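You operate a simulated robot arm through the tools that you are given. There is no shell and no other tool. Be economical: measure what you need, move in short steps, check, and stop when the job is done.

The job below is to be done with a simulated robot arm. You get a single attempt, and the scene is never put back.

## Task
Put the purple slip pad on the yellow drip tray. Then switch the head selector three off. Then take the polishing felt and leave it on the shelf under the label bench. Then take the long master and leave it on top of the orange slip pad. Then put one of the filter cartridges from the top of the blue service trolley on the blue-edged layer pad. Then press the vacuum port one collar two times. Then fetch the orange loader filter and stand it on the sleeve end of the packing bench. Then open the doser hopper lid. Keep to this order. Set down upright: polishing felt, orange loader filter.

The check looks at the end state, three seconds after you hand in, the way a careful person would. Anything else that was tipped, shoved, dropped, spilled or broken makes it a failure. A push-on lid holds only when it is set on centred and level and pressed home; a screw cap is set on level and turned clockwise until tight.

## Robot
A 7-joint arm with a two-finger parallel gripper on a trunk, on a base that drives. Base frame: it is fixed to the floor where the robot stands at the start and does not move with it; the origin is under the middle of the robot, x ahead of it, y to its left, z up. Units: mm, rad, N and s.
With the tool pointing down near the work surface it reaches from about 100 to 660 mm from the robot's upright axis, wherever it stands. Its first joint turns from -2.897 to 2.897 rad. Places, roughly: blue-edged layer pad (58x38x1 cm) [-1800, 1400, 600]; doser hopper lid [4200, 2200, 1200]; filter cartridge (3x3x8 cm) [2100, 700, 900]; head selector three [2000, -400, 1100]; long master [500, 1250, 1000]; orange loader filter (9x9x19 cm) [2000, 1800, 1000]; orange slip pad [750, 1250, 1000]; polishing felt (5x4x5 cm) [400, 1300, 900]; purple slip pad [750, -250, 1250]; shelf under the label bench (136x24 cm) [2020, 1800, 420]; sleeve end of the packing bench [-1000, 900, 800]; vacuum port one collar [2100, -400, 700]; yellow drip tray (30x22x11 cm) [700, 100, 1200]. Payload 3.43 kg.
The TCP is the grasp point between the finger pads, 34 mm short of the fingertips. In the tool frame z runs along the fingers and y along their closing line. Largest opening 128 mm; finger width 24, thickness 12; the body of the gripper, 48 by 130 mm, starts 96 mm behind the TCP.
Orientation is told as [roll, pitch, yaw] about the base's x, y, z axes, in that order, counted from this pose: with the fingers straight down and closing along the base's y, the tool's x points along the base's -x, its y along +y and its z along -z.

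## Interface
- The arm moves only by the tool nudge_tool. Its argument "motion" is a list of rows, each a list of 7 numbers: the shift along the tool's x, y, z in units of 25 mm (1.0 is 25 mm), then the turn, a rotation vector about the tool's x, y, z in units of 8 degrees (1.0 is 8 degrees), then the opening in per cent of the stroke, from 0 (shut) to 100 (fully open). In form: [[dx, dy, dz, wx, wy, wz, jaw], ...]. A call has 1 to 8 rows; each row shifts and turns the commanded pose from where the row before left it, along the tool's axes as they then stand. A call with a number of a shift or a turn outside -1 to 1 is refused whole. A row lasts 0.2 s, in which the tool goes at most 50 mm and 0.15 rad; a call with a longer step from one row to the next is refused whole, and so is a gripper value outside its range. Where a pose cannot be reached the arm comes as near as it can. A force on the tool above 40 N (or 10 N above the force at the start of the call, whichever is more), or a blocked arm, ends the call early, and 0.2 s more pass. Each finger travels about 108 mm/s and halts on what it meets, pressing with about 21 N; the grip force reading is that of the motor and also rises with nothing between the fingers. The clock runs only during rows and for 0.2 s after the last one: add rows that do not move to give the fingers time. It gives the time, the measured TCP pose, the force on the tool (base axes), the opening and the grip force at its end, in the units of the frame above (readings bear some noise), with the torque about the TCP (base axes, N m) and any sound that the robot's microphone picked up, and new pictures: "pictures" is both (left out), scene, wrist or none.
- Cameras (640 x 400 px; columns grow to the right, rows downward): "scene" is now at [7.6, 106.9, 1583.5]; the picture's right is [-0.24, -0.97, 0.00], its down [-0.33, 0.08, -0.94] and it looks along [0.91, -0.22, -0.34] (base axes); focal length 284 px, centre (320, 200). "wrist" rides on the gripper at [76, -11, -160] in the tool frame; the picture's right is [0.15, 0.99, 0.00], its down [-0.88, 0.13, -0.46] and it looks along [-0.45, 0.07, 0.89] (tool axes); focal length 234 px, centre (320, 200). There is no depth. A picture from a camera that has moved, and an enlarged one, comes with that camera's place and axes in the base frame and with its lens. The place of the scene camera against the robot may be out by one fixed shift of up to 18 mm in any direction.
- raise_lower(by): slides the trunk up (or, below 0, down) by that many mm; the arm and the scene camera ride with it, the base frame stays. It gives what a move gives, with no picture.
- base_move(legs): drives the robot by 1 to 6 legs, each [ahead, left, turn to the left] in mm, mm and rad, along the robot's own axes; the way and the turn of a leg run together, so that a leg with both is an arc; at most 1500 mm and 3.142 rad a leg. The arm and the cameras ride along, it lands a little off, and it stops where it bumps. It gives what a move gives, and a new picture of the scene camera.
- aim_head(pan, tilt): turns the head with the scene camera to pan (to the left, within 1.501 rad either way) and tilt (down, from -0.506 to 1.204), counted from straight ahead of the robot. It gives what a move gives, and a new picture of the scene camera.
- enlarge(camera, box): a new picture of the part [left, top, right, bottom] of that camera's present view, enlarged. The clock stands still meanwhile.
- hand_in(): hands the job in; it is judged then, once.

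Go step by step. Nothing tells you exact positions but the pictures and the camera data: compare them with the known pose of the tool, close in by small moves and look again before you grip or let go. The budget is 196 turns and 260 pictures, counting those below and the enlarged ones. Unless the task says otherwise, let go and move clear before handing in.

The tools are called after "Request:" by a JSON object that holds its "name" and its "arguments". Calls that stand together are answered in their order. nudge_tool: Moves the arm, as the interface text tells. Its arguments: {"type":"object","properties":{"motion":{"type":"array","items":{"type":"array","items":{"type":"number"}}},"pictures":{"type":"string","enum":["both","scene","wrist","none"]}},"required":["motion"]} The other tools are called the same way: raise_lower (by) slides the trunk up or down; base_move (legs) drives the base; aim_head (pan, tilt) turns the head that bears the scene camera; enlarge (camera, box) takes an enlarged picture of a part of a camera's view; hand_in () hands the job in.

At the start:

```text
clock: 0.0
ee_pos: [386.1, -171.6, 1409.2]
ee_rot: [-0.002, 0.001, 0.001]
wrist_force: [-0.3, 0.2, -0.3]
wrist_torque: [-0.02, -0.01, -0.02]
grip_width: 128.2
grasp_force: 0.0
trunk travel left (down, up): [-275.0, 49.0]
robot x, y, heading: [1.8, -0.3, -0.0]
head pan, tilt: [-0.241, 0.351]
```

scene: 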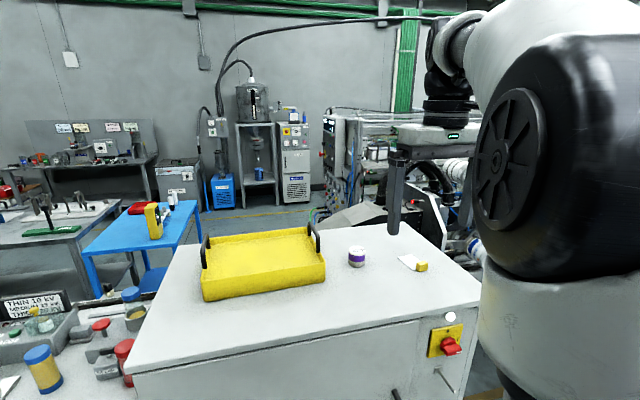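
wrist: 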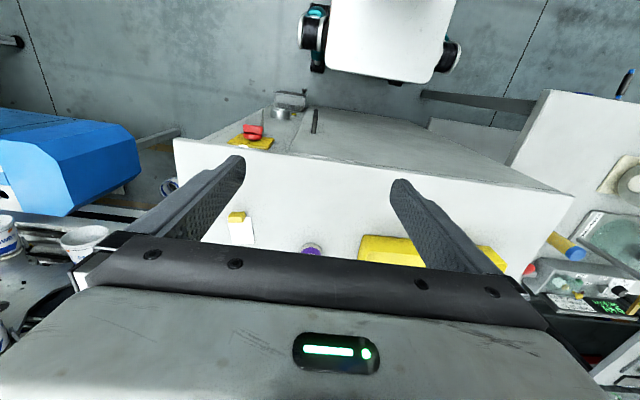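

I see a white cabinet with a yellow tray and a few small items on top of it. I'll enlarge both views to tell the purple slip pad from its neighbours.

Request:
{"name": "enlarge", "arguments": {"camera": "scene", "box": [180, 200, 480, 388]}}

Request:
{"name": "enlarge", "arguments": {"camera": "wrist", "box": [160, 80, 580, 342]}}

```text
2.13 times, centred on (330, 294) of scene
camera zoom: at [7.6, 106.9, 1583.5], right [-0.24, -0.97, 0.0], down [-0.33, 0.08, -0.94], along [0.91, -0.22, -0.34], focal length 603 px, centre (299, 0)
```

zoom: 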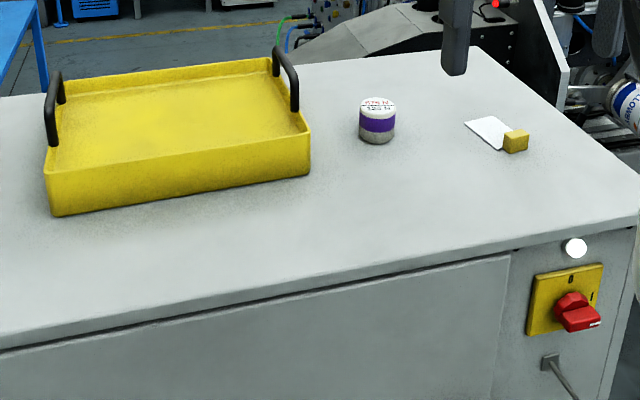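

```text
1.52 times, centred on (370, 211) of wrist
camera zoom: at [311.1, -182.5, 1569.5], right [-0.15, 0.99, 0.0], down [0.88, 0.13, 0.46], along [0.45, 0.07, -0.89], focal length 357 px, centre (244, 183)
```

zoom: 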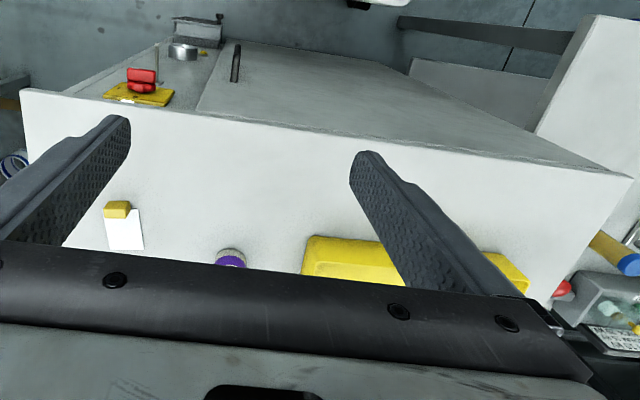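

The purple-banded puck triangulates to about (620, -147), with its top near z 1186. I'll move the open gripper above it and look again.

Request:
{"name": "nudge_tool", "arguments": {"motion": [[-1, 0.2, 0.5, 0, 0, 0, 100], [-1, 0.2, 0.5, 0, 0, 0, 100], [-1, 0.2, 0.5, 0, 0, 0, 100], [-1, 0.2, 0.5, 0, 0, 0, 100], [-1, 0.2, 0.5, 0, 0, 0, 100], [-1, 0, 0.5, 0, 0, 0, 100], [-1, 0, 0.5, 0, 0, 0, 100], [-1, 0, 0.5, 0, 0, 0, 100]]}}

```text
clock: 1.8
ee_pos: [588.2, -145.5, 1308.0]
ee_rot: [0.0, -0.002, 0.001]
wrist_force: [-1.0, 0.6, 0.3]
wrist_torque: [0.02, -0.02, 0.0]
grip_width: 128.2
grasp_force: 0.1
trunk travel left (down, up): [-275.0, 49.0]
robot x, y, heading: [-2.3, 0.1, -0.001]
head pan, tilt: [-0.241, 0.351]
camera scene: at [8.1, 106.9, 1583.4], right [-0.24, -0.97, 0.0], down [-0.33, 0.08, -0.94], along [0.91, -0.22, -0.34], focal length 284 px, centre (320, 200)
camera wrist: at [513.2, -157.0, 1468.2], right [-0.15, 0.99, 0.0], down [0.88, 0.13, 0.46], along [0.45, 0.07, -0.89], focal length 234 px, centre (320, 200)
```

scene: 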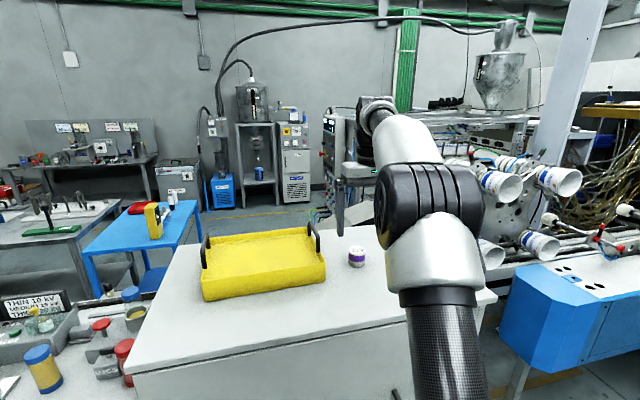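
wrist: 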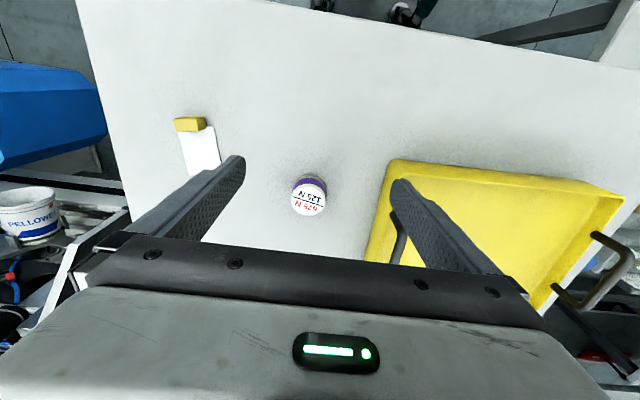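

The refined fix for the pad top is about (685, -150, 1144), which is just past reach. I'll drive about 120 mm ahead with the gripper high.

Request:
{"name": "base_move", "arguments": {"legs": [[120, 0, 0]]}}

Request:
{"name": "nudge_tool", "arguments": {"motion": [[0, 0, 0.6, 0, 0, 0, 100], [0, 0, 0.6, 0, 0, 0, 100]], "pictures": "wrist"}}

```text
clock: 2.8
ee_pos: [627.8, -150.0, 1304.7]
ee_rot: [-0.001, 0.005, -0.01]
wrist_force: [-0.9, 0.2, 0.4]
wrist_torque: [0.01, -0.01, 0.01]
grip_width: 128.0
grasp_force: 0.1
trunk travel left (down, up): [-275.0, 49.0]
robot x, y, heading: [40.2, 2.2, -0.007]
head pan, tilt: [-0.241, 0.351]
stopped in leg 1: the robot was blocked; the commanded pose is now the measured one
camera scene: at [48.8, 109.0, 1583.5], right [-0.25, -0.97, 0.0], down [-0.33, 0.08, -0.94], along [0.91, -0.23, -0.34], focal length 284 px, centre (320, 200)
```

scene: 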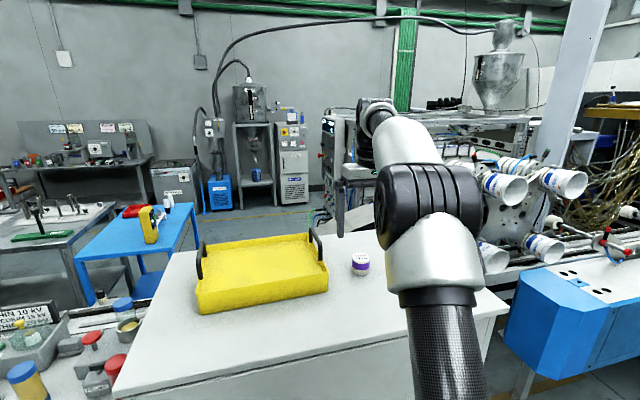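

```text
clock: 3.4
ee_pos: [628.7, -149.6, 1273.3]
ee_rot: [0.002, 0.005, -0.009]
wrist_force: [0.4, -0.1, -0.4]
wrist_torque: [0.01, 0.02, -0.02]
grip_width: 127.8
grasp_force: 0.0
trunk travel left (down, up): [-275.0, 49.0]
robot x, y, heading: [37.4, 1.9, -0.002]
head pan, tilt: [-0.241, 0.351]
camera wrist: at [553.3, -160.1, 1434.6], right [-0.14, 0.99, 0.0], down [0.88, 0.12, 0.45], along [0.45, 0.06, -0.89], focal length 234 px, centre (320, 200)
```

wrist: 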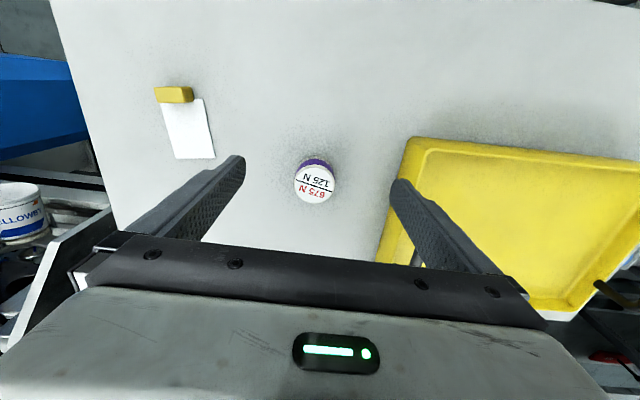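

The base stopped early against the cabinet but the items look undisturbed. The pad is at about (667, -150), so I'll step closer and re-measure.

Request:
{"name": "nudge_tool", "arguments": {"motion": [[-0.7, 0, 0.8, 0, 0, 0, 100], [-0.7, 0, 0.8, 0, 0, 0, 100]]}}

```text
clock: 4.0
ee_pos: [662.4, -149.9, 1232.0]
ee_rot: [-0.001, 0.006, -0.009]
wrist_force: [-0.2, 0.6, 0.5]
wrist_torque: [0.0, -0.01, 0.01]
grip_width: 128.0
grasp_force: 0.0
trunk travel left (down, up): [-275.0, 49.0]
robot x, y, heading: [45.0, 2.2, -0.01]
head pan, tilt: [-0.241, 0.351]
camera scene: at [49.7, 109.0, 1583.5], right [-0.25, -0.97, 0.0], down [-0.33, 0.08, -0.94], along [0.91, -0.23, -0.34], focal length 284 px, centre (320, 200)
camera wrist: at [587.5, -160.3, 1393.7], right [-0.14, 0.99, 0.0], down [0.88, 0.12, 0.45], along [0.45, 0.06, -0.89], focal length 234 px, centre (320, 200)
```

scene: 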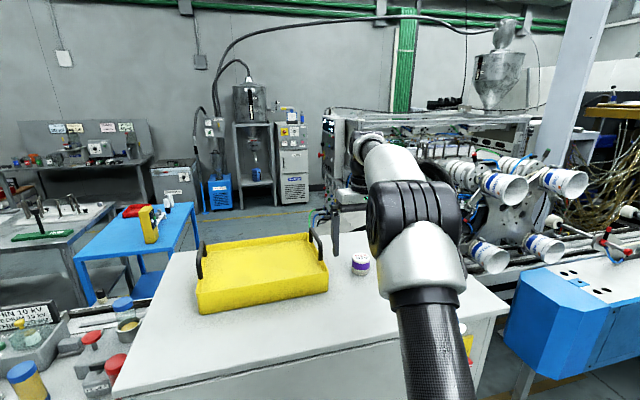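
wrist: 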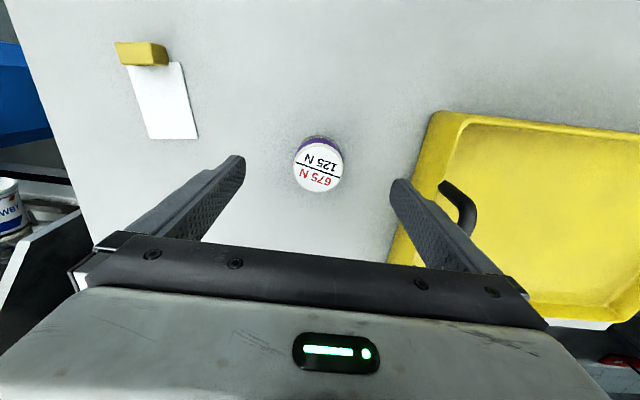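

The pad is centred under the tool, with its top at about z 1175 and the table at about 1139. I'll lower 50 mm so the fingertips straddle it.

Request:
{"name": "nudge_tool", "arguments": {"motion": [[0, 0, 0.7, 0, 0, 0, 100], [0, 0, 0.7, 0, 0, 0, 100], [0, 0, 0.6, 0, 0, 0, 100]]}}

```text
clock: 4.8
ee_pos: [662.4, -148.5, 1183.8]
ee_rot: [-0.001, 0.005, -0.008]
wrist_force: [0.6, 0.4, 0.2]
wrist_torque: [-0.01, 0.0, -0.03]
grip_width: 128.1
grasp_force: 0.0
trunk travel left (down, up): [-275.0, 49.0]
robot x, y, heading: [42.9, 2.7, -0.004]
head pan, tilt: [-0.241, 0.351]
camera scene: at [49.3, 109.1, 1583.5], right [-0.25, -0.97, 0.0], down [-0.33, 0.08, -0.94], along [0.91, -0.23, -0.34], focal length 284 px, centre (320, 200)
camera wrist: at [587.5, -159.3, 1344.7], right [-0.14, 0.99, 0.0], down [0.88, 0.12, 0.45], along [0.45, 0.06, -0.89], focal length 234 px, centre (320, 200)
```

scene: 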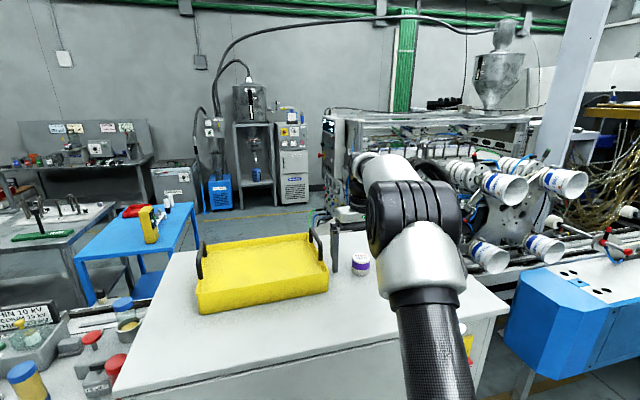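
wrist: 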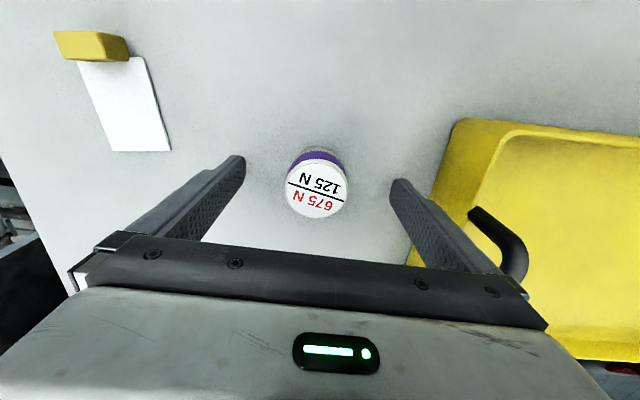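

The fingers straddle the pad well. I'll go a hair lower, close, and check the grip.

Request:
{"name": "nudge_tool", "arguments": {"motion": [[0, -0.1, 0.2, 0, 0, 0, 100], [0, 0, 0, 0, 0, 0, 30], [0, 0, 0, 0, 0, 0, 30], [0, 0, 0, 0, 0, 0, 20], [0, 0, 0, 0, 0, 0, 20]], "pictures": "none"}}

```text
clock: 6.0
ee_pos: [662.2, -151.2, 1178.7]
ee_rot: [0.001, 0.005, -0.009]
wrist_force: [-0.1, -0.5, 0.3]
wrist_torque: [0.01, 0.05, -0.01]
grip_width: 47.0
grasp_force: 20.9
trunk travel left (down, up): [-275.0, 49.0]
robot x, y, heading: [41.8, 2.1, -0.006]
head pan, tilt: [-0.241, 0.351]
```

It's gripped at 47 mm. Lifting well above the tray rim, then moving left over the tray.

Request:
{"name": "nudge_tool", "arguments": {"motion": [[0, 0, -1, 0, 0, 0, 20], [0, 0, -1, 0, 0, 0, 20], [0, 0, -1, 0, 0, 0, 20], [0, 0, -1, 0, 0, 0, 20], [0, 0, -1, 0, 0, 0, 20], [0, 0, -0.6, 0, 0, 0, 20]], "pictures": "none"}}

Request:
{"name": "nudge_tool", "arguments": {"motion": [[0, 1, 0, 0, 0, 0, 20], [0, 1, 0, 0, 0, 0, 20], [0, 1, 0, 0, 0, 0, 20], [0, 1, 0, 0, 0, 0, 20], [0, 1, 0, 0, 0, 0, 20], [0, 1, 0, 0, 0, 0, 20], [0, 1, 0, 0, 0, 0, 20], [0, 1, 0, 0, 0, 0, 20]], "pictures": "none"}}

Request:
{"name": "nudge_tool", "arguments": {"motion": [[0, 1, 0, 0, 0, 0, 20], [0, 1, 0, 0, 0, 0, 20]]}}

```text
clock: 7.4
ee_pos: [657.4, -148.3, 1317.7]
ee_rot: [0.001, 0.006, -0.008]
wrist_force: [0.0, 0.0, -0.9]
wrist_torque: [-0.03, -0.03, 0.0]
grip_width: 46.8
grasp_force: 21.3
out of reach, approached as far as the arm can: row 6
trunk travel left (down, up): [-275.0, 49.0]
robot x, y, heading: [40.1, 1.2, -0.007]
head pan, tilt: [-0.241, 0.351]
```

```text
clock: 9.2
ee_pos: [660.4, 49.1, 1316.7]
ee_rot: [0.001, 0.006, -0.009]
wrist_force: [0.1, 0.7, -1.8]
wrist_torque: [-0.01, 0.01, -0.01]
grip_width: 46.6
grasp_force: 20.5
trunk travel left (down, up): [-275.0, 49.0]
robot x, y, heading: [39.4, 0.9, -0.015]
head pan, tilt: [-0.241, 0.351]
```

```text
clock: 9.8
ee_pos: [660.7, 98.8, 1316.5]
ee_rot: [0.001, 0.006, -0.009]
wrist_force: [0.0, 0.3, -1.2]
wrist_torque: [0.01, 0.01, 0.05]
grip_width: 46.5
grasp_force: 21.4
trunk travel left (down, up): [-275.0, 49.0]
robot x, y, heading: [41.8, 0.7, -0.012]
head pan, tilt: [-0.241, 0.351]
camera scene: at [49.4, 109.5, 1583.4], right [-0.25, -0.97, 0.0], down [-0.33, 0.08, -0.94], along [0.91, -0.23, -0.34], focal length 284 px, centre (320, 200)
camera wrist: at [585.8, 89.6, 1478.3], right [-0.14, 0.99, 0.0], down [0.88, 0.12, 0.45], along [0.45, 0.06, -0.89], focal length 234 px, centre (320, 200)
```

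scene: 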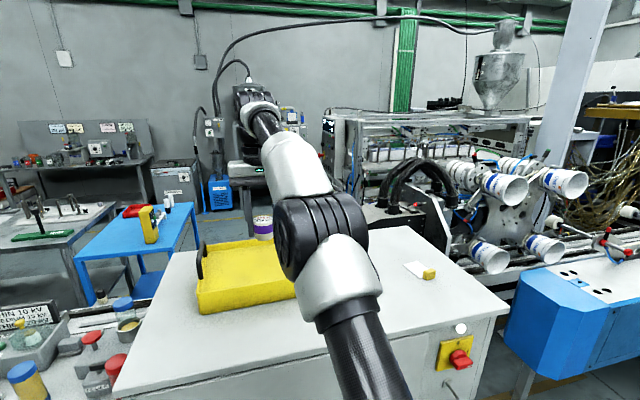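
wrist: 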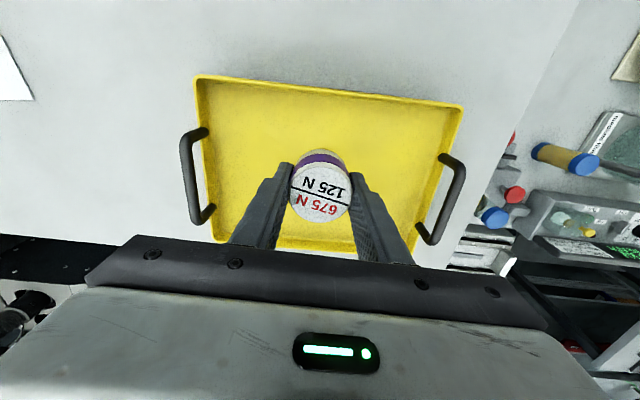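

The pad is above the tray's middle and clear of the rims. Lowering toward the tray floor.

Request:
{"name": "nudge_tool", "arguments": {"motion": [[0, 0, 1, 0, 0, 0, 20], [0, 0, 1, 0, 0, 0, 20], [0, 0, 1, 0, 0, 0, 20], [0, 0, 1, 0, 0, 0, 20]], "pictures": "wrist"}}

Request:
{"name": "nudge_tool", "arguments": {"motion": [[0, 0, 0.3, 0, 0, 0, 20], [0, 0, 0.3, 0, 0, 0, 20], [0, 0, 0.2, 0, 0, 0, 20]], "pictures": "wrist"}}

```text
clock: 10.8
ee_pos: [659.2, 99.7, 1216.0]
ee_rot: [0.002, 0.006, -0.01]
wrist_force: [-0.8, 0.5, -0.7]
wrist_torque: [0.0, 0.0, -0.04]
grip_width: 46.7
grasp_force: 21.2
trunk travel left (down, up): [-275.0, 49.0]
robot x, y, heading: [40.3, 3.1, -0.005]
head pan, tilt: [-0.241, 0.351]
camera wrist: at [584.5, 88.7, 1377.5], right [-0.14, 0.99, 0.0], down [0.88, 0.12, 0.45], along [0.45, 0.06, -0.89], focal length 234 px, centre (320, 200)
```

wrist: 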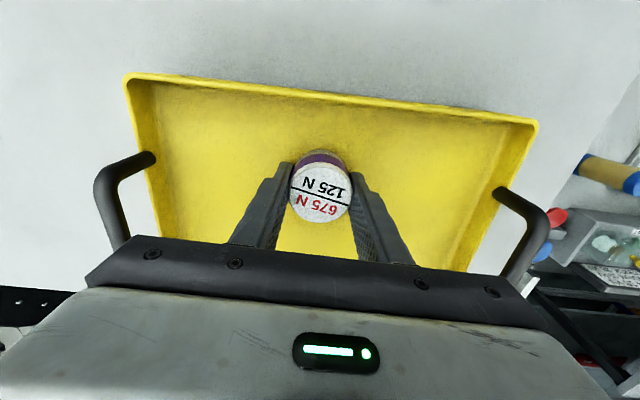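

```text
clock: 11.5
ee_pos: [659.9, 98.6, 1209.6]
ee_rot: [0.002, -0.013, -0.01]
wrist_force: [-4.1, 0.2, 12.9]
wrist_torque: [-0.4, 0.27, -0.15]
grip_width: 46.8
grasp_force: 20.6
trunk travel left (down, up): [-275.0, 49.0]
robot x, y, heading: [43.2, 2.7, -0.009]
head pan, tilt: [-0.241, 0.351]
stopped in row 3: the force on the tool passed its limit at 45 N (the readings are from after the stop); the commanded pose is now the measured one
camera wrist: at [582.2, 88.1, 1369.1], right [-0.14, 0.99, 0.0], down [0.88, 0.12, 0.47], along [0.46, 0.06, -0.88], focal length 234 px, centre (320, 200)
```

wrist: 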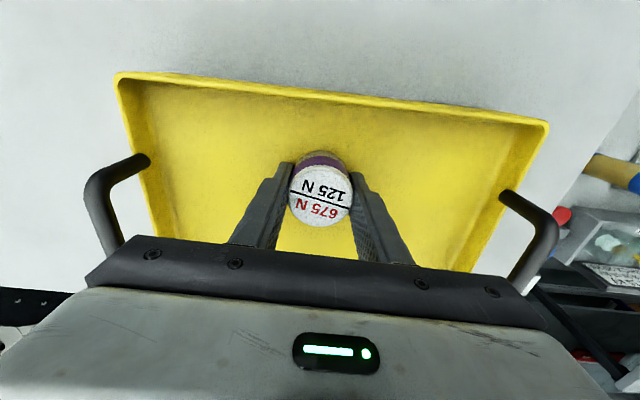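

Contact was felt on the tray floor at TCP z 1209. I'll ease off slightly, open, then rise.

Request:
{"name": "nudge_tool", "arguments": {"motion": [[0, 0, -0.05, 0, 0, 0, 20], [0, 0, 0, 0, 0, 0, 45], [0, 0, 0, 0, 0, 0, 60], [0, 0, 0, 0, 0, 0, 75]], "pictures": "none"}}

Request:
{"name": "nudge_tool", "arguments": {"motion": [[0, 0, -0.8, 0, 0, 0, 75], [0, 0, -1, 0, 0, 0, 75], [0, 0, -1, 0, 0, 0, 75], [0, 0, -1, 0, 0, 0, 75]]}}

```text
clock: 12.5
ee_pos: [661.5, 100.9, 1208.3]
ee_rot: [0.0, -0.012, -0.009]
wrist_force: [1.3, 7.4, 19.3]
wrist_torque: [-0.73, 0.17, 0.08]
grip_width: 92.0
grasp_force: 0.0
trunk travel left (down, up): [-275.0, 49.0]
robot x, y, heading: [37.7, 0.2, -0.017]
head pan, tilt: [-0.241, 0.351]
```

```text
clock: 13.5
ee_pos: [660.6, 98.2, 1305.2]
ee_rot: [0.003, -0.009, -0.01]
wrist_force: [0.8, 0.3, -0.1]
wrist_torque: [0.01, -0.03, 0.0]
grip_width: 95.7
grasp_force: 0.0
trunk travel left (down, up): [-275.0, 49.0]
robot x, y, heading: [43.2, 2.0, -0.006]
head pan, tilt: [-0.241, 0.351]
camera scene: at [49.2, 109.1, 1583.4], right [-0.25, -0.97, 0.0], down [-0.33, 0.08, -0.94], along [0.91, -0.23, -0.34], focal length 284 px, centre (320, 200)
camera wrist: at [584.3, 88.3, 1463.8], right [-0.14, 0.99, 0.0], down [0.88, 0.12, 0.46], along [0.46, 0.06, -0.89], focal length 234 px, centre (320, 200)
```

scene: 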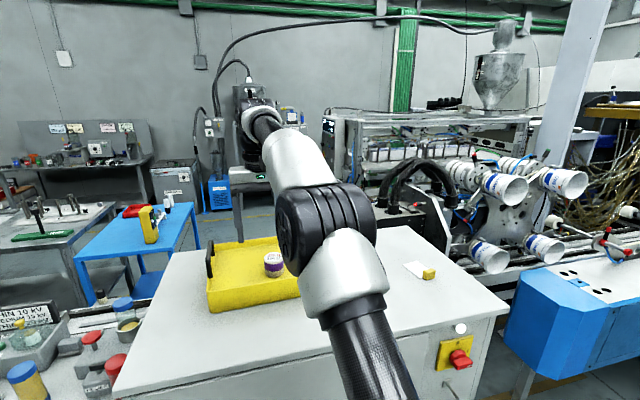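
wrist: 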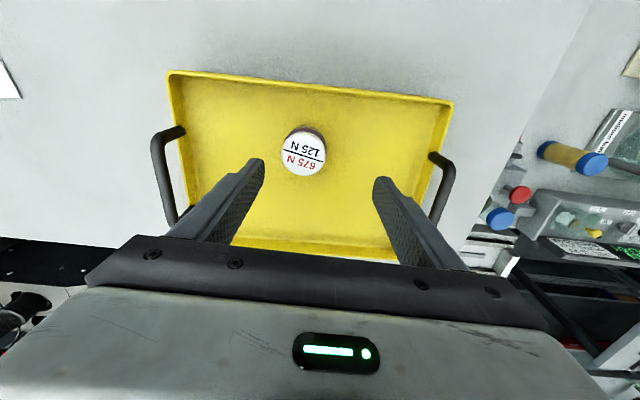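

Opening dragged the tray about 18 mm toward -y. I'll gently push it back with closed fingers on its right handle, starting by lifting and going to the handle's outer side.

Request:
{"name": "nudge_tool", "arguments": {"motion": [[0, -0.5, -0.3, 0, 0, 0, 50], [0, -1, 0, 0, 0, 0, 30], [0, -1, 0, 0, 0, 0, 0], [0, -1, 0, 0, 0, 0, 0], [0, -1, 0, 0, 0, 0, 0], [0, -1, 0, 0, 0, 0, 0], [0, -1, 0, 0, 0, 0, 0], [0, -1, 0, 0, 0, 0, 0]], "pictures": "none"}}

Request:
{"name": "nudge_tool", "arguments": {"motion": [[-0.3, -1, 0, 0, 0, 0, 0], [-0.4, -1, 0, 0, 0, 0, 0], [-0.5, 0, 0.6, 0, 0, 0, 0], [0, 0, 0.7, 0, 0, 0, 0]]}}

```text
clock: 15.3
ee_pos: [658.6, -89.3, 1309.7]
ee_rot: [0.005, -0.009, -0.008]
wrist_force: [-0.7, -0.1, 0.3]
wrist_torque: [0.01, -0.01, -0.01]
grip_width: 0.3
grasp_force: 20.6
trunk travel left (down, up): [-275.0, 49.0]
robot x, y, heading: [42.7, 1.9, -0.009]
head pan, tilt: [-0.241, 0.351]
```

```text
clock: 16.3
ee_pos: [683.4, -129.2, 1283.1]
ee_rot: [0.002, -0.009, -0.009]
wrist_force: [0.2, 0.4, 0.1]
wrist_torque: [0.01, -0.01, 0.0]
grip_width: 0.0
grasp_force: 20.5
out of reach, approached as far as the arm can: row 2, 3, 4
trunk travel left (down, up): [-275.0, 49.0]
robot x, y, heading: [36.3, 4.5, -0.004]
head pan, tilt: [-0.241, 0.351]
camera scene: at [48.5, 109.3, 1583.5], right [-0.25, -0.97, 0.0], down [-0.33, 0.08, -0.94], along [0.91, -0.23, -0.34], focal length 284 px, centre (320, 200)
camera wrist: at [605.5, -140.3, 1443.6], right [-0.14, 0.99, 0.0], down [0.88, 0.12, 0.46], along [0.46, 0.06, -0.89], focal length 234 px, centre (320, 200)
```

scene: 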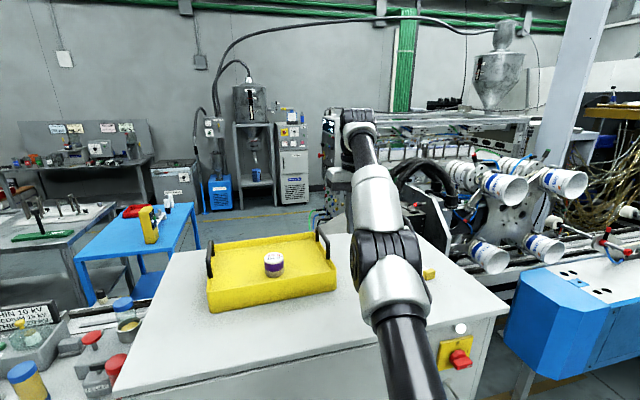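
wrist: 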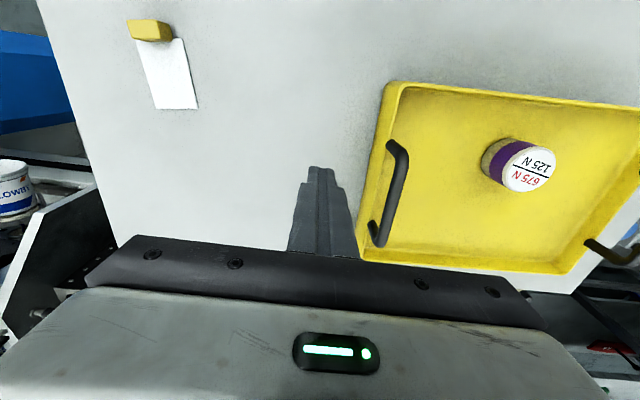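

The tray is shifted about 21 mm toward -y with no rotation. I'll lower the closed fingers beside its right wall and push it +y by that amount.

Request:
{"name": "nudge_tool", "arguments": {"motion": [[0, 0, 1, 0, 0, 0, 0], [0, 0, 1, 0, 0, 0, 0], [0, 0, 1, 0, 0, 0, 0], [0, 1, 0.2, 0, 0, 0, 0]]}}

```text
clock: 17.3
ee_pos: [714.7, -111.5, 1218.6]
ee_rot: [0.004, -0.005, -0.009]
wrist_force: [0.8, 0.1, -0.1]
wrist_torque: [0.02, 0.01, -0.07]
grip_width: 0.1
grasp_force: 21.0
out of reach, approached as far as the arm can: row 1, 2, 3, 4
trunk travel left (down, up): [-275.0, 49.0]
robot x, y, heading: [42.5, 2.0, -0.007]
head pan, tilt: [-0.241, 0.351]
camera scene: at [49.4, 108.9, 1583.5], right [-0.25, -0.97, 0.0], down [-0.33, 0.08, -0.94], along [0.91, -0.23, -0.34], focal length 284 px, centre (320, 200)
camera wrist: at [638.4, -122.4, 1377.8], right [-0.14, 0.99, 0.0], down [0.88, 0.12, 0.46], along [0.46, 0.07, -0.89], focal length 234 px, centre (320, 200)
```

scene: 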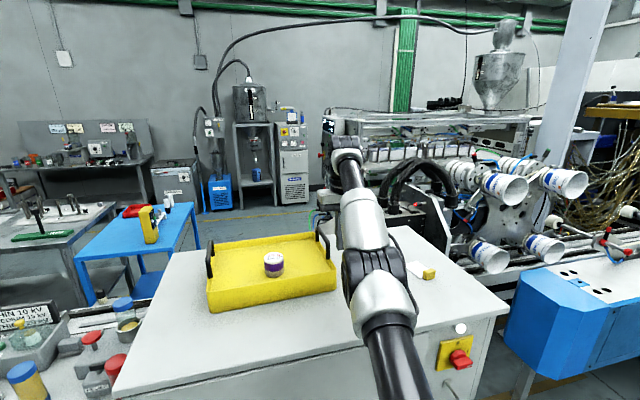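
wrist: 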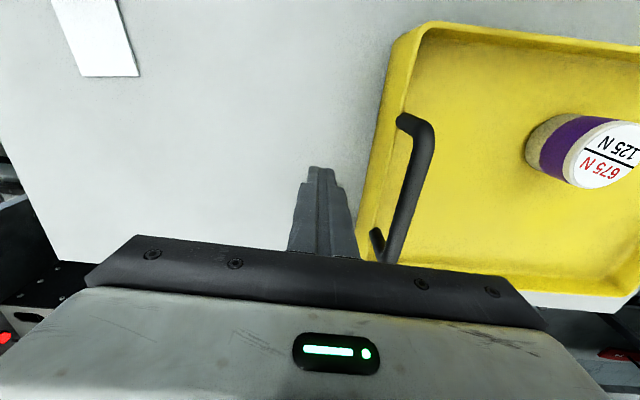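

The fingers are beside the right wall. I'll lower a bit and push left in small steps.

Request:
{"name": "nudge_tool", "arguments": {"motion": [[0, 0, 0.6, 0, 0, 0, 0], [0, 0.5, 0, 0, 0, 0, 0], [0, 0.5, 0, 0, 0, 0, 0], [0, 0.5, 0, 0, 0, 0, 0]], "pictures": "wrist"}}

```text
clock: 18.3
ee_pos: [725.7, -76.4, 1205.5]
ee_rot: [0.003, -0.007, -0.008]
wrist_force: [-0.1, -1.7, -0.1]
wrist_torque: [0.08, -0.01, -0.02]
grip_width: 0.0
grasp_force: 21.2
out of reach, approached as far as the arm can: row 1, 3
trunk travel left (down, up): [-275.0, 49.0]
robot x, y, heading: [37.1, 3.8, -0.002]
head pan, tilt: [-0.241, 0.351]
camera wrist: at [648.6, -86.7, 1364.5], right [-0.14, 0.99, 0.0], down [0.88, 0.12, 0.46], along [0.46, 0.07, -0.89], focal length 234 px, centre (320, 200)
```

wrist: 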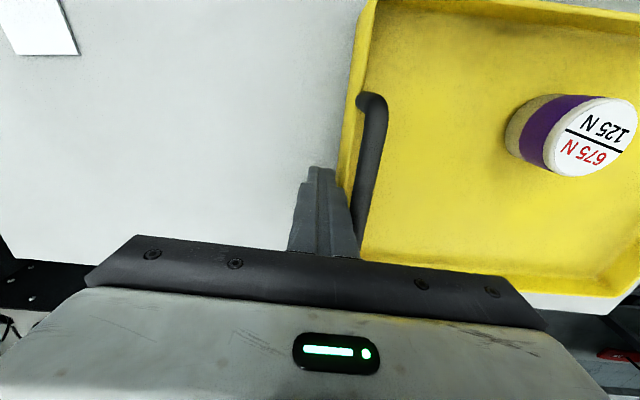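

Contact is just starting. Pushing 21 mm more in +y.

Request:
{"name": "nudge_tool", "arguments": {"motion": [[0, 0.3, 0, 0, 0, 0, 0], [0, 0.3, 0, 0, 0, 0, 0], [0, 0.25, 0, 0, 0, 0, 0]]}}

```text
clock: 19.1
ee_pos: [728.2, -53.6, 1207.3]
ee_rot: [0.004, -0.007, -0.009]
wrist_force: [0.5, -1.9, -0.4]
wrist_torque: [0.02, -0.01, -0.03]
grip_width: 0.2
grasp_force: 21.0
trunk travel left (down, up): [-275.0, 49.0]
robot x, y, heading: [41.5, 4.6, -0.008]
head pan, tilt: [-0.241, 0.351]
camera scene: at [49.4, 108.8, 1583.5], right [-0.25, -0.97, 0.0], down [-0.33, 0.08, -0.94], along [0.91, -0.23, -0.34], focal length 284 px, centre (320, 200)
camera wrist: at [650.4, -64.9, 1365.9], right [-0.14, 0.99, 0.0], down [0.88, 0.12, 0.46], along [0.46, 0.07, -0.89], focal length 234 px, centre (320, 200)
```

scene: 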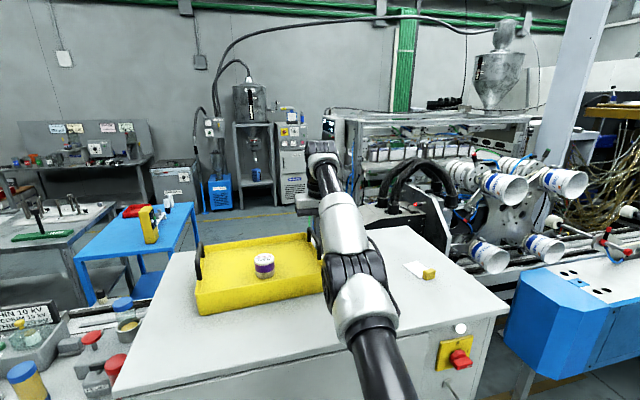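
wrist: 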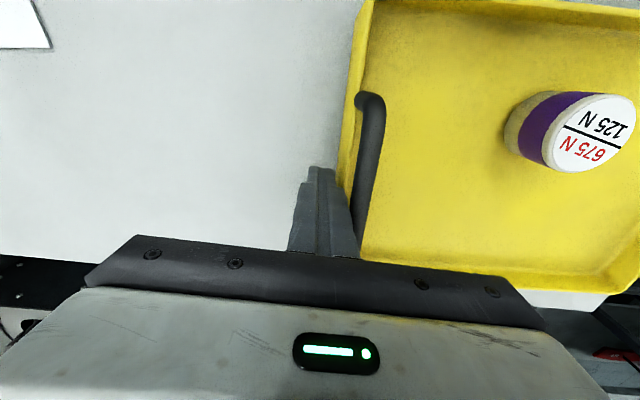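

The tray is back within a few millimetres of its start. I'll back off, rise and retract the arm before looking around.

Request:
{"name": "nudge_tool", "arguments": {"motion": [[0, -0.6, 0, 0, 0, 0, 0], [0, -0.6, -0.5, 0, 0, 0, 0], [0.6, 0, -1, 0, 0, 0, 0], [0.6, 0, -1, 0, 0, 0, 0], [1, 0, -1, 0, 0, 0, 0], [1, 0, -1, 0, 0, 0, 0], [1, 0, -0.5, 0, 0, 0, 0], [1, 0, -0.5, 0, 0, 0, 0]], "pictures": "none"}}

Request:
{"name": "nudge_tool", "arguments": {"motion": [[1, 0, -0.2, 0, 0, 0, 0], [1, 0, -0.2, 0, 0, 0, 0], [1, 0, 0, 0, 0, 0, 0], [1, 0, 0, 0, 0, 0, 0], [1, 0, 0, 0, 0, 0, 0], [1, 0, 0, 0, 0, 0, 0]], "pictures": "none"}}

Request:
{"name": "aim_head", "arguments": {"pan": -0.3, "tilt": 0.2}}

Request:
{"name": "aim_head", "arguments": {"pan": 0.8, "tilt": 0.3}}

Request:
{"name": "aim_head", "arguments": {"pan": -1.3, "tilt": 0.5}}

```text
clock: 20.9
ee_pos: [592.0, -84.3, 1342.2]
ee_rot: [0.001, -0.01, -0.01]
wrist_force: [0.1, 0.3, 0.1]
wrist_torque: [0.0, -0.01, 0.0]
grip_width: 0.0
grasp_force: 20.9
trunk travel left (down, up): [-275.0, 49.0]
robot x, y, heading: [43.2, 4.4, -0.011]
head pan, tilt: [-0.241, 0.351]
```

```text
clock: 22.3
ee_pos: [442.7, -81.9, 1352.0]
ee_rot: [0.002, -0.009, -0.01]
wrist_force: [-0.1, 0.3, 0.3]
wrist_torque: [-0.01, 0.02, -0.06]
grip_width: 0.1
grasp_force: 21.1
trunk travel left (down, up): [-275.0, 49.0]
robot x, y, heading: [42.8, 6.5, -0.007]
head pan, tilt: [-0.241, 0.351]
```

```text
clock: 23.0
ee_pos: [442.8, -81.2, 1350.7]
ee_rot: [0.002, -0.009, -0.008]
wrist_force: [0.2, 0.0, -0.5]
wrist_torque: [0.02, 0.0, -0.01]
grip_width: 0.2
grasp_force: 21.5
trunk travel left (down, up): [-275.0, 49.0]
robot x, y, heading: [41.2, 1.4, -0.011]
head pan, tilt: [-0.3, 0.201]
camera scene: at [47.8, 103.7, 1597.4], right [-0.3, -0.95, 0.0], down [-0.19, 0.06, -0.98], along [0.93, -0.3, -0.2], focal length 284 px, centre (320, 200)
```

scene: 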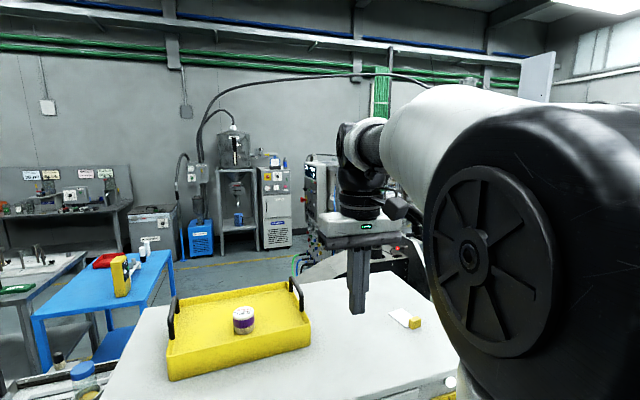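

```text
clock: 24.4
ee_pos: [443.6, -81.7, 1352.3]
ee_rot: [0.002, -0.01, -0.01]
wrist_force: [0.7, 0.6, 0.8]
wrist_torque: [-0.01, 0.03, 0.04]
grip_width: 0.0
grasp_force: 21.2
trunk travel left (down, up): [-275.0, 49.0]
robot x, y, heading: [41.2, 4.3, -0.011]
head pan, tilt: [0.799, 0.3]
camera scene: at [24.8, 198.3, 1588.2], right [0.71, -0.7, 0.0], down [-0.21, -0.21, -0.96], along [0.67, 0.68, -0.3], focal length 284 px, centre (320, 200)
```

scene: 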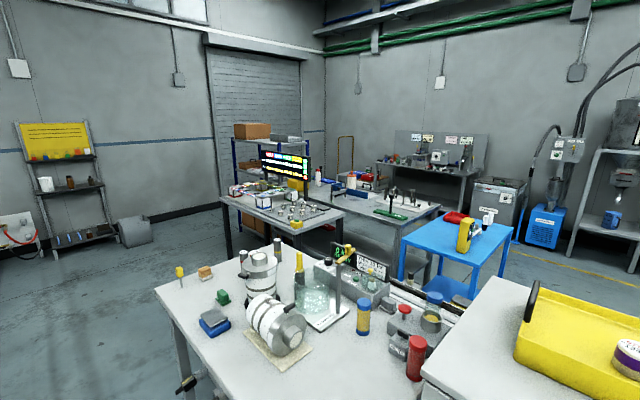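

```text
clock: 26.4
ee_pos: [443.0, -82.2, 1351.3]
ee_rot: [0.004, -0.008, -0.009]
wrist_force: [0.4, -0.6, -0.2]
wrist_torque: [0.03, 0.02, -0.01]
grip_width: 0.0
grasp_force: 21.1
trunk travel left (down, up): [-275.0, 49.0]
robot x, y, heading: [41.7, 4.4, -0.004]
head pan, tilt: [-1.3, 0.499]
camera scene: at [-17.4, 44.2, 1569.8], right [-0.97, -0.26, 0.0], down [-0.12, 0.46, -0.88], along [0.23, -0.85, -0.48], focal length 284 px, centre (320, 200)
```

scene: 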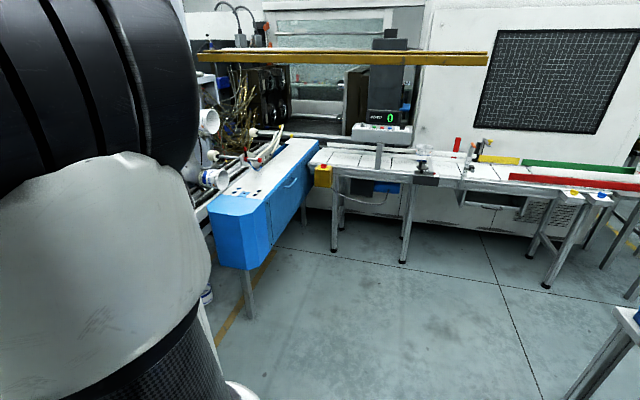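

I need a map. The selector should be on the machine panel behind the cabinet, so I'll look at it enlarged and also view the floor between the furniture.

Request:
{"name": "aim_head", "arguments": {"pan": -0.15, "tilt": 0.2}}

Request:
{"name": "enlarge", "arguments": {"camera": "scene", "box": [240, 130, 400, 230]}}

Request:
{"name": "aim_head", "arguments": {"pan": 1.3, "tilt": 0.6}}

```text
clock: 27.7
ee_pos: [443.5, -82.0, 1350.7]
ee_rot: [0.004, -0.01, -0.008]
wrist_force: [0.4, 0.1, -1.1]
wrist_torque: [-0.04, 0.01, 0.0]
grip_width: 0.0
grasp_force: 20.8
trunk travel left (down, up): [-275.0, 49.0]
robot x, y, heading: [42.2, -0.0, -0.012]
head pan, tilt: [-0.15, 0.201]
camera scene: at [51.0, 117.2, 1597.4], right [-0.16, -0.99, 0.0], down [-0.2, 0.03, -0.98], along [0.97, -0.16, -0.2], focal length 284 px, centre (320, 200)
```

scene: 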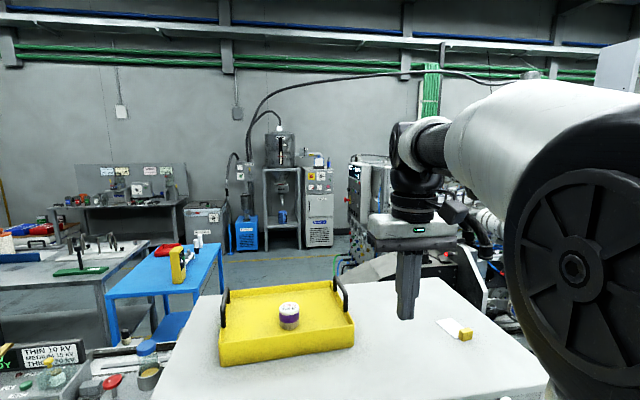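

```text
4.00 times, centred on (320, 180) of scene
camera zoom: at [51.0, 117.2, 1597.4], right [-0.16, -0.99, 0.0], down [-0.2, 0.03, -0.98], along [0.97, -0.16, -0.2], focal length 1134 px, centre (320, 280)
```

zoom: 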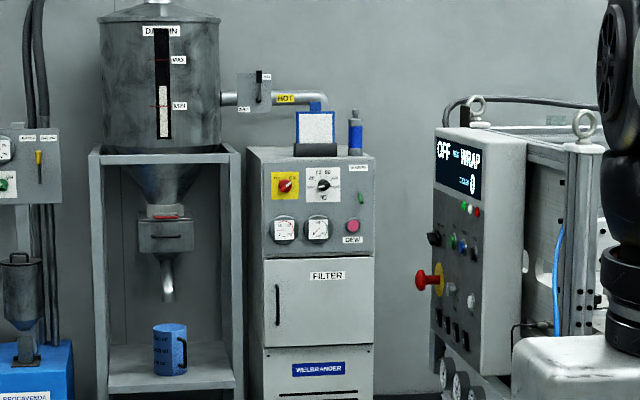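

```text
clock: 29.3
ee_pos: [443.4, -80.7, 1350.5]
ee_rot: [0.002, -0.01, -0.008]
wrist_force: [-0.4, 0.0, 0.8]
wrist_torque: [-0.01, 0.01, 0.03]
grip_width: 0.1
grasp_force: 20.8
trunk travel left (down, up): [-275.0, 49.0]
robot x, y, heading: [38.4, 4.4, -0.005]
head pan, tilt: [1.3, 0.6]
camera scene: at [-16.5, 217.0, 1560.7], right [0.96, -0.28, 0.0], down [-0.16, -0.54, -0.83], along [0.23, 0.79, -0.56], focal length 284 px, centre (320, 200)
```

scene: 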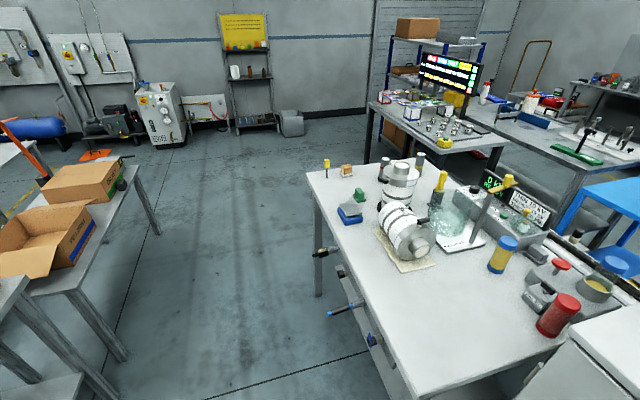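

The bench occupies y up to about 1450, so the way to the far machine goes around its left end. I'll back off and slide left in the aisle.

Request:
{"name": "base_move", "arguments": {"legs": [[-320, 0, 0], [0, 1500, 0], [0, 450, 0]]}}

Request:
{"name": "aim_head", "arguments": {"pan": 0.0, "tilt": 0.5}}

Request:
{"name": "aim_head", "arguments": {"pan": -0.7, "tilt": 0.5}}

```text
clock: 50.2
ee_pos: [103.6, 1894.8, 1351.5]
ee_rot: [0.002, -0.009, 0.021]
wrist_force: [0.6, 0.3, 1.1]
wrist_torque: [-0.02, -0.02, -0.01]
grip_width: 0.3
grasp_force: 20.7
trunk travel left (down, up): [-275.0, 49.0]
robot x, y, heading: [-302.2, 1966.0, 0.022]
head pan, tilt: [1.3, 0.6]
camera scene: at [-366.1, 2178.2, 1560.7], right [0.97, -0.25, 0.0], down [-0.14, -0.55, -0.83], along [0.2, 0.8, -0.56], focal length 284 px, centre (320, 200)
```

scene: 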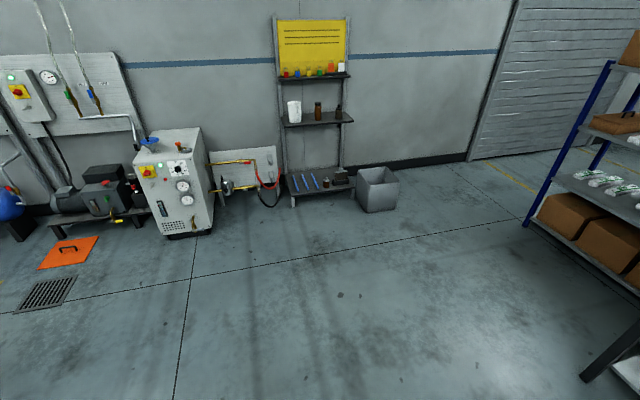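

```text
clock: 51.6
ee_pos: [101.5, 1893.2, 1351.5]
ee_rot: [0.002, -0.008, 0.02]
wrist_force: [0.2, 0.1, 0.0]
wrist_torque: [0.0, 0.0, 0.02]
grip_width: 0.0
grasp_force: 20.9
trunk travel left (down, up): [-275.0, 49.0]
robot x, y, heading: [-298.1, 1967.0, 0.025]
head pan, tilt: [0.0, 0.499]
camera scene: at [-297.0, 2094.4, 1569.8], right [0.02, -1.0, 0.0], down [-0.48, -0.01, -0.88], along [0.88, 0.02, -0.48], focal length 284 px, centre (320, 200)
```

scene: 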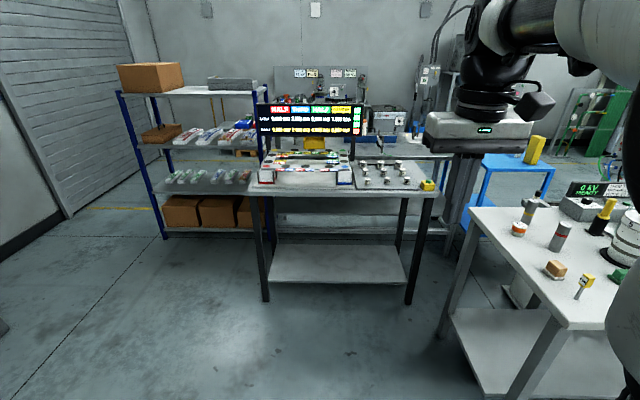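

```text
clock: 52.7
ee_pos: [102.6, 1895.5, 1351.1]
ee_rot: [0.003, -0.009, 0.021]
wrist_force: [-0.3, 0.4, 0.6]
wrist_torque: [-0.02, 0.03, 0.03]
grip_width: 0.1
grasp_force: 21.1
trunk travel left (down, up): [-275.0, 49.0]
robot x, y, heading: [-299.7, 1960.7, 0.02]
head pan, tilt: [-0.7, 0.499]
camera scene: at [-317.1, 2035.4, 1569.8], right [-0.63, -0.78, 0.0], down [-0.37, 0.3, -0.88], along [0.68, -0.55, -0.48], focal length 284 px, centre (320, 200)
```

scene: 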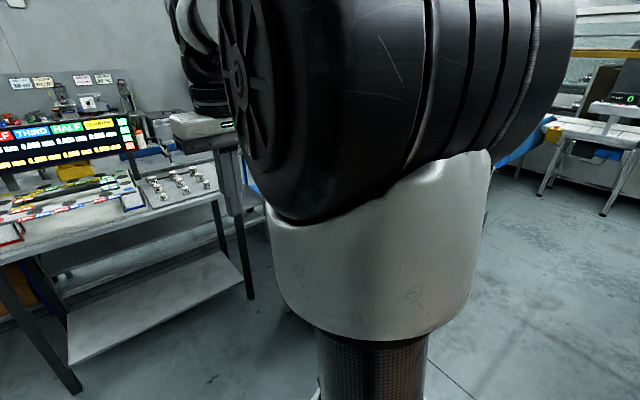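

The bench and the front table leave only a 260 mm gap, so the way through is around the rack on the far left. I'll drive there in stages.

Request:
{"name": "base_move", "arguments": {"legs": [[0, 1450, 0], [1250, 120, 0]]}}

Request:
{"name": "aim_head", "arguments": {"pan": 0.4, "tilt": 0.5}}

Request:
{"name": "aim_head", "arguments": {"pan": -0.3, "tilt": 0.4}}

```text
clock: 73.0
ee_pos: [1291.7, 3562.9, 1349.9]
ee_rot: [0.002, -0.01, 0.054]
wrist_force: [-0.7, -0.7, 0.1]
wrist_torque: [-0.02, 0.04, 0.02]
grip_width: 0.0
grasp_force: 21.4
trunk travel left (down, up): [-275.0, 49.0]
robot x, y, heading: [887.2, 3623.6, 0.05]
head pan, tilt: [-0.7, 0.499]
camera scene: at [867.3, 3688.9, 1569.8], right [-0.6, -0.8, 0.0], down [-0.38, 0.29, -0.88], along [0.7, -0.53, -0.48], focal length 284 px, centre (320, 200)
```

scene: 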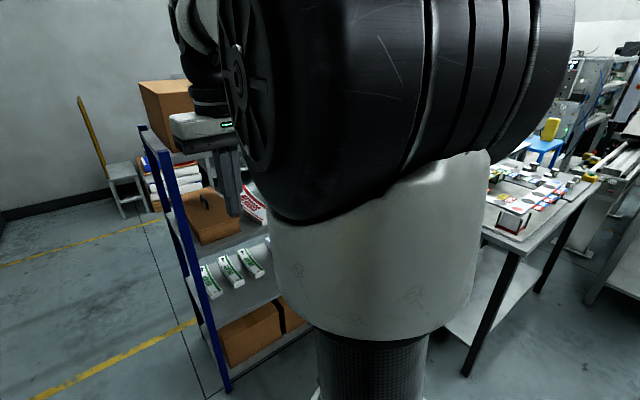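

```text
clock: 74.3
ee_pos: [1292.2, 3563.6, 1350.7]
ee_rot: [0.001, -0.009, 0.053]
wrist_force: [0.3, 0.0, -0.7]
wrist_torque: [0.0, -0.01, 0.01]
grip_width: 0.1
grasp_force: 21.4
trunk travel left (down, up): [-275.0, 49.0]
robot x, y, heading: [882.1, 3620.9, 0.05]
head pan, tilt: [0.4, 0.499]
camera scene: at [876.3, 3783.5, 1569.8], right [0.44, -0.9, 0.0], down [-0.43, -0.21, -0.88], along [0.79, 0.38, -0.48], focal length 284 px, centre (320, 200)
```

scene: 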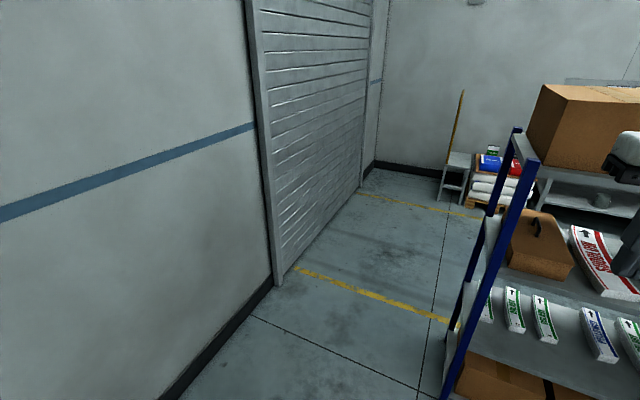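

```text
clock: 75.3
ee_pos: [1290.7, 3561.7, 1350.8]
ee_rot: [0.003, -0.009, 0.054]
wrist_force: [0.5, -0.2, 0.2]
wrist_torque: [-0.01, -0.01, 0.0]
grip_width: 0.0
grasp_force: 20.7
trunk travel left (down, up): [-275.0, 49.0]
robot x, y, heading: [888.1, 3620.0, 0.056]
head pan, tilt: [-0.3, 0.4]
camera scene: at [884.4, 3721.2, 1578.9], right [-0.24, -0.97, 0.0], down [-0.38, 0.09, -0.92], along [0.89, -0.22, -0.39], focal length 284 px, centre (320, 200)
```

scene: 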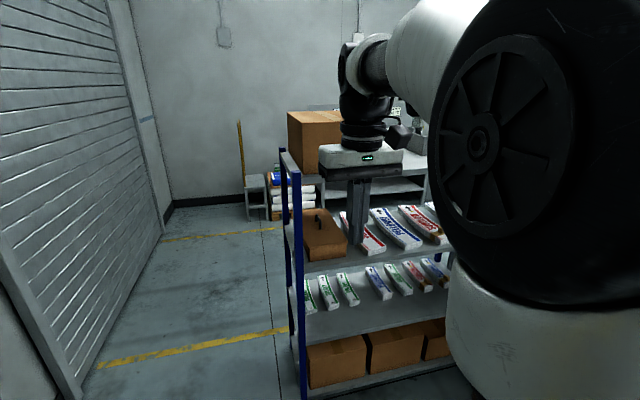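

A clear 1.1 m passage lies between the rack and the left wall. I'll go through along y about 4130.

Request:
{"name": "base_move", "arguments": {"legs": [[0, 0, -0.053], [0, 510, 0], [1500, 0, 0], [400, 0, 0]]}}

Request:
{"name": "aim_head", "arguments": {"pan": -1.4, "tilt": 0.4}}

Request:
{"name": "aim_head", "arguments": {"pan": 0.1, "tilt": 0.4}}

```text
clock: 78.4
ee_pos: [1289.2, 3717.9, 1351.3]
ee_rot: [0.003, -0.009, 0.002]
wrist_force: [-0.2, 0.2, 0.2]
wrist_torque: [-0.02, 0.02, 0.01]
grip_width: 0.0
grasp_force: 21.0
trunk travel left (down, up): [-275.0, 49.0]
robot x, y, heading: [885.7, 3794.2, -0.0]
head pan, tilt: [-0.3, 0.4]
stopped in leg 2: the robot was blocked; the commanded pose is now the measured one
camera scene: at [891.1, 3898.0, 1578.9], right [-0.3, -0.96, 0.0], down [-0.37, 0.12, -0.92], along [0.88, -0.27, -0.39], focal length 284 px, centre (320, 200)
```

scene: 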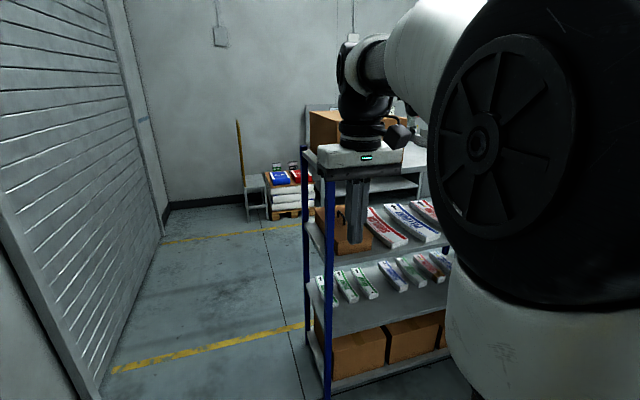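

```text
clock: 79.8
ee_pos: [1288.9, 3719.1, 1351.4]
ee_rot: [0.003, -0.01, 0.002]
wrist_force: [-0.3, -0.2, 0.1]
wrist_torque: [0.02, 0.03, -0.06]
grip_width: 0.0
grasp_force: 21.0
trunk travel left (down, up): [-275.0, 49.0]
robot x, y, heading: [888.3, 3797.6, -0.003]
head pan, tilt: [-1.4, 0.4]
camera scene: at [818.5, 3834.3, 1578.9], right [-0.99, -0.17, 0.0], down [-0.07, 0.38, -0.92], along [0.16, -0.91, -0.39], focal length 284 px, centre (320, 200)
```

scene: 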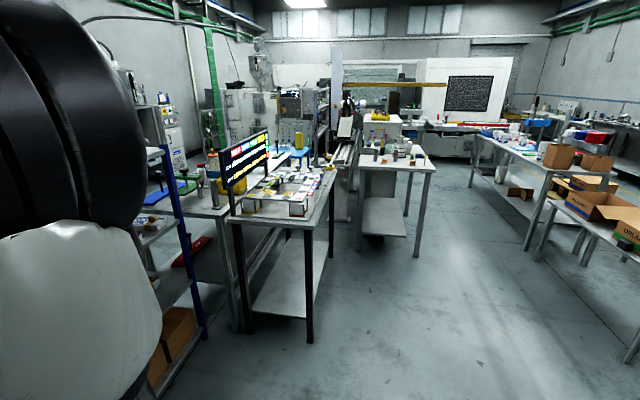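

```text
clock: 81.4
ee_pos: [1289.7, 3718.4, 1351.6]
ee_rot: [0.003, -0.009, 0.005]
wrist_force: [-0.7, 0.3, -0.6]
wrist_torque: [-0.04, -0.02, 0.01]
grip_width: 0.0
grasp_force: 21.1
trunk travel left (down, up): [-275.0, 49.0]
robot x, y, heading: [885.5, 3799.1, 0.002]
head pan, tilt: [0.099, 0.4]
camera scene: at [894.8, 3934.7, 1578.9], right [0.1, -1.0, 0.0], down [-0.39, -0.04, -0.92], along [0.92, 0.09, -0.39], focal length 284 px, centre (320, 200)
```

scene: 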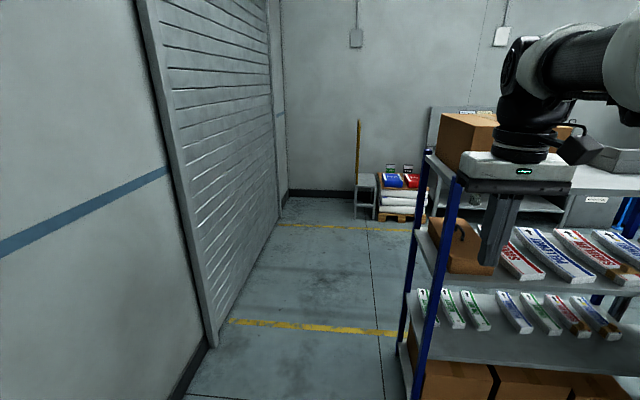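

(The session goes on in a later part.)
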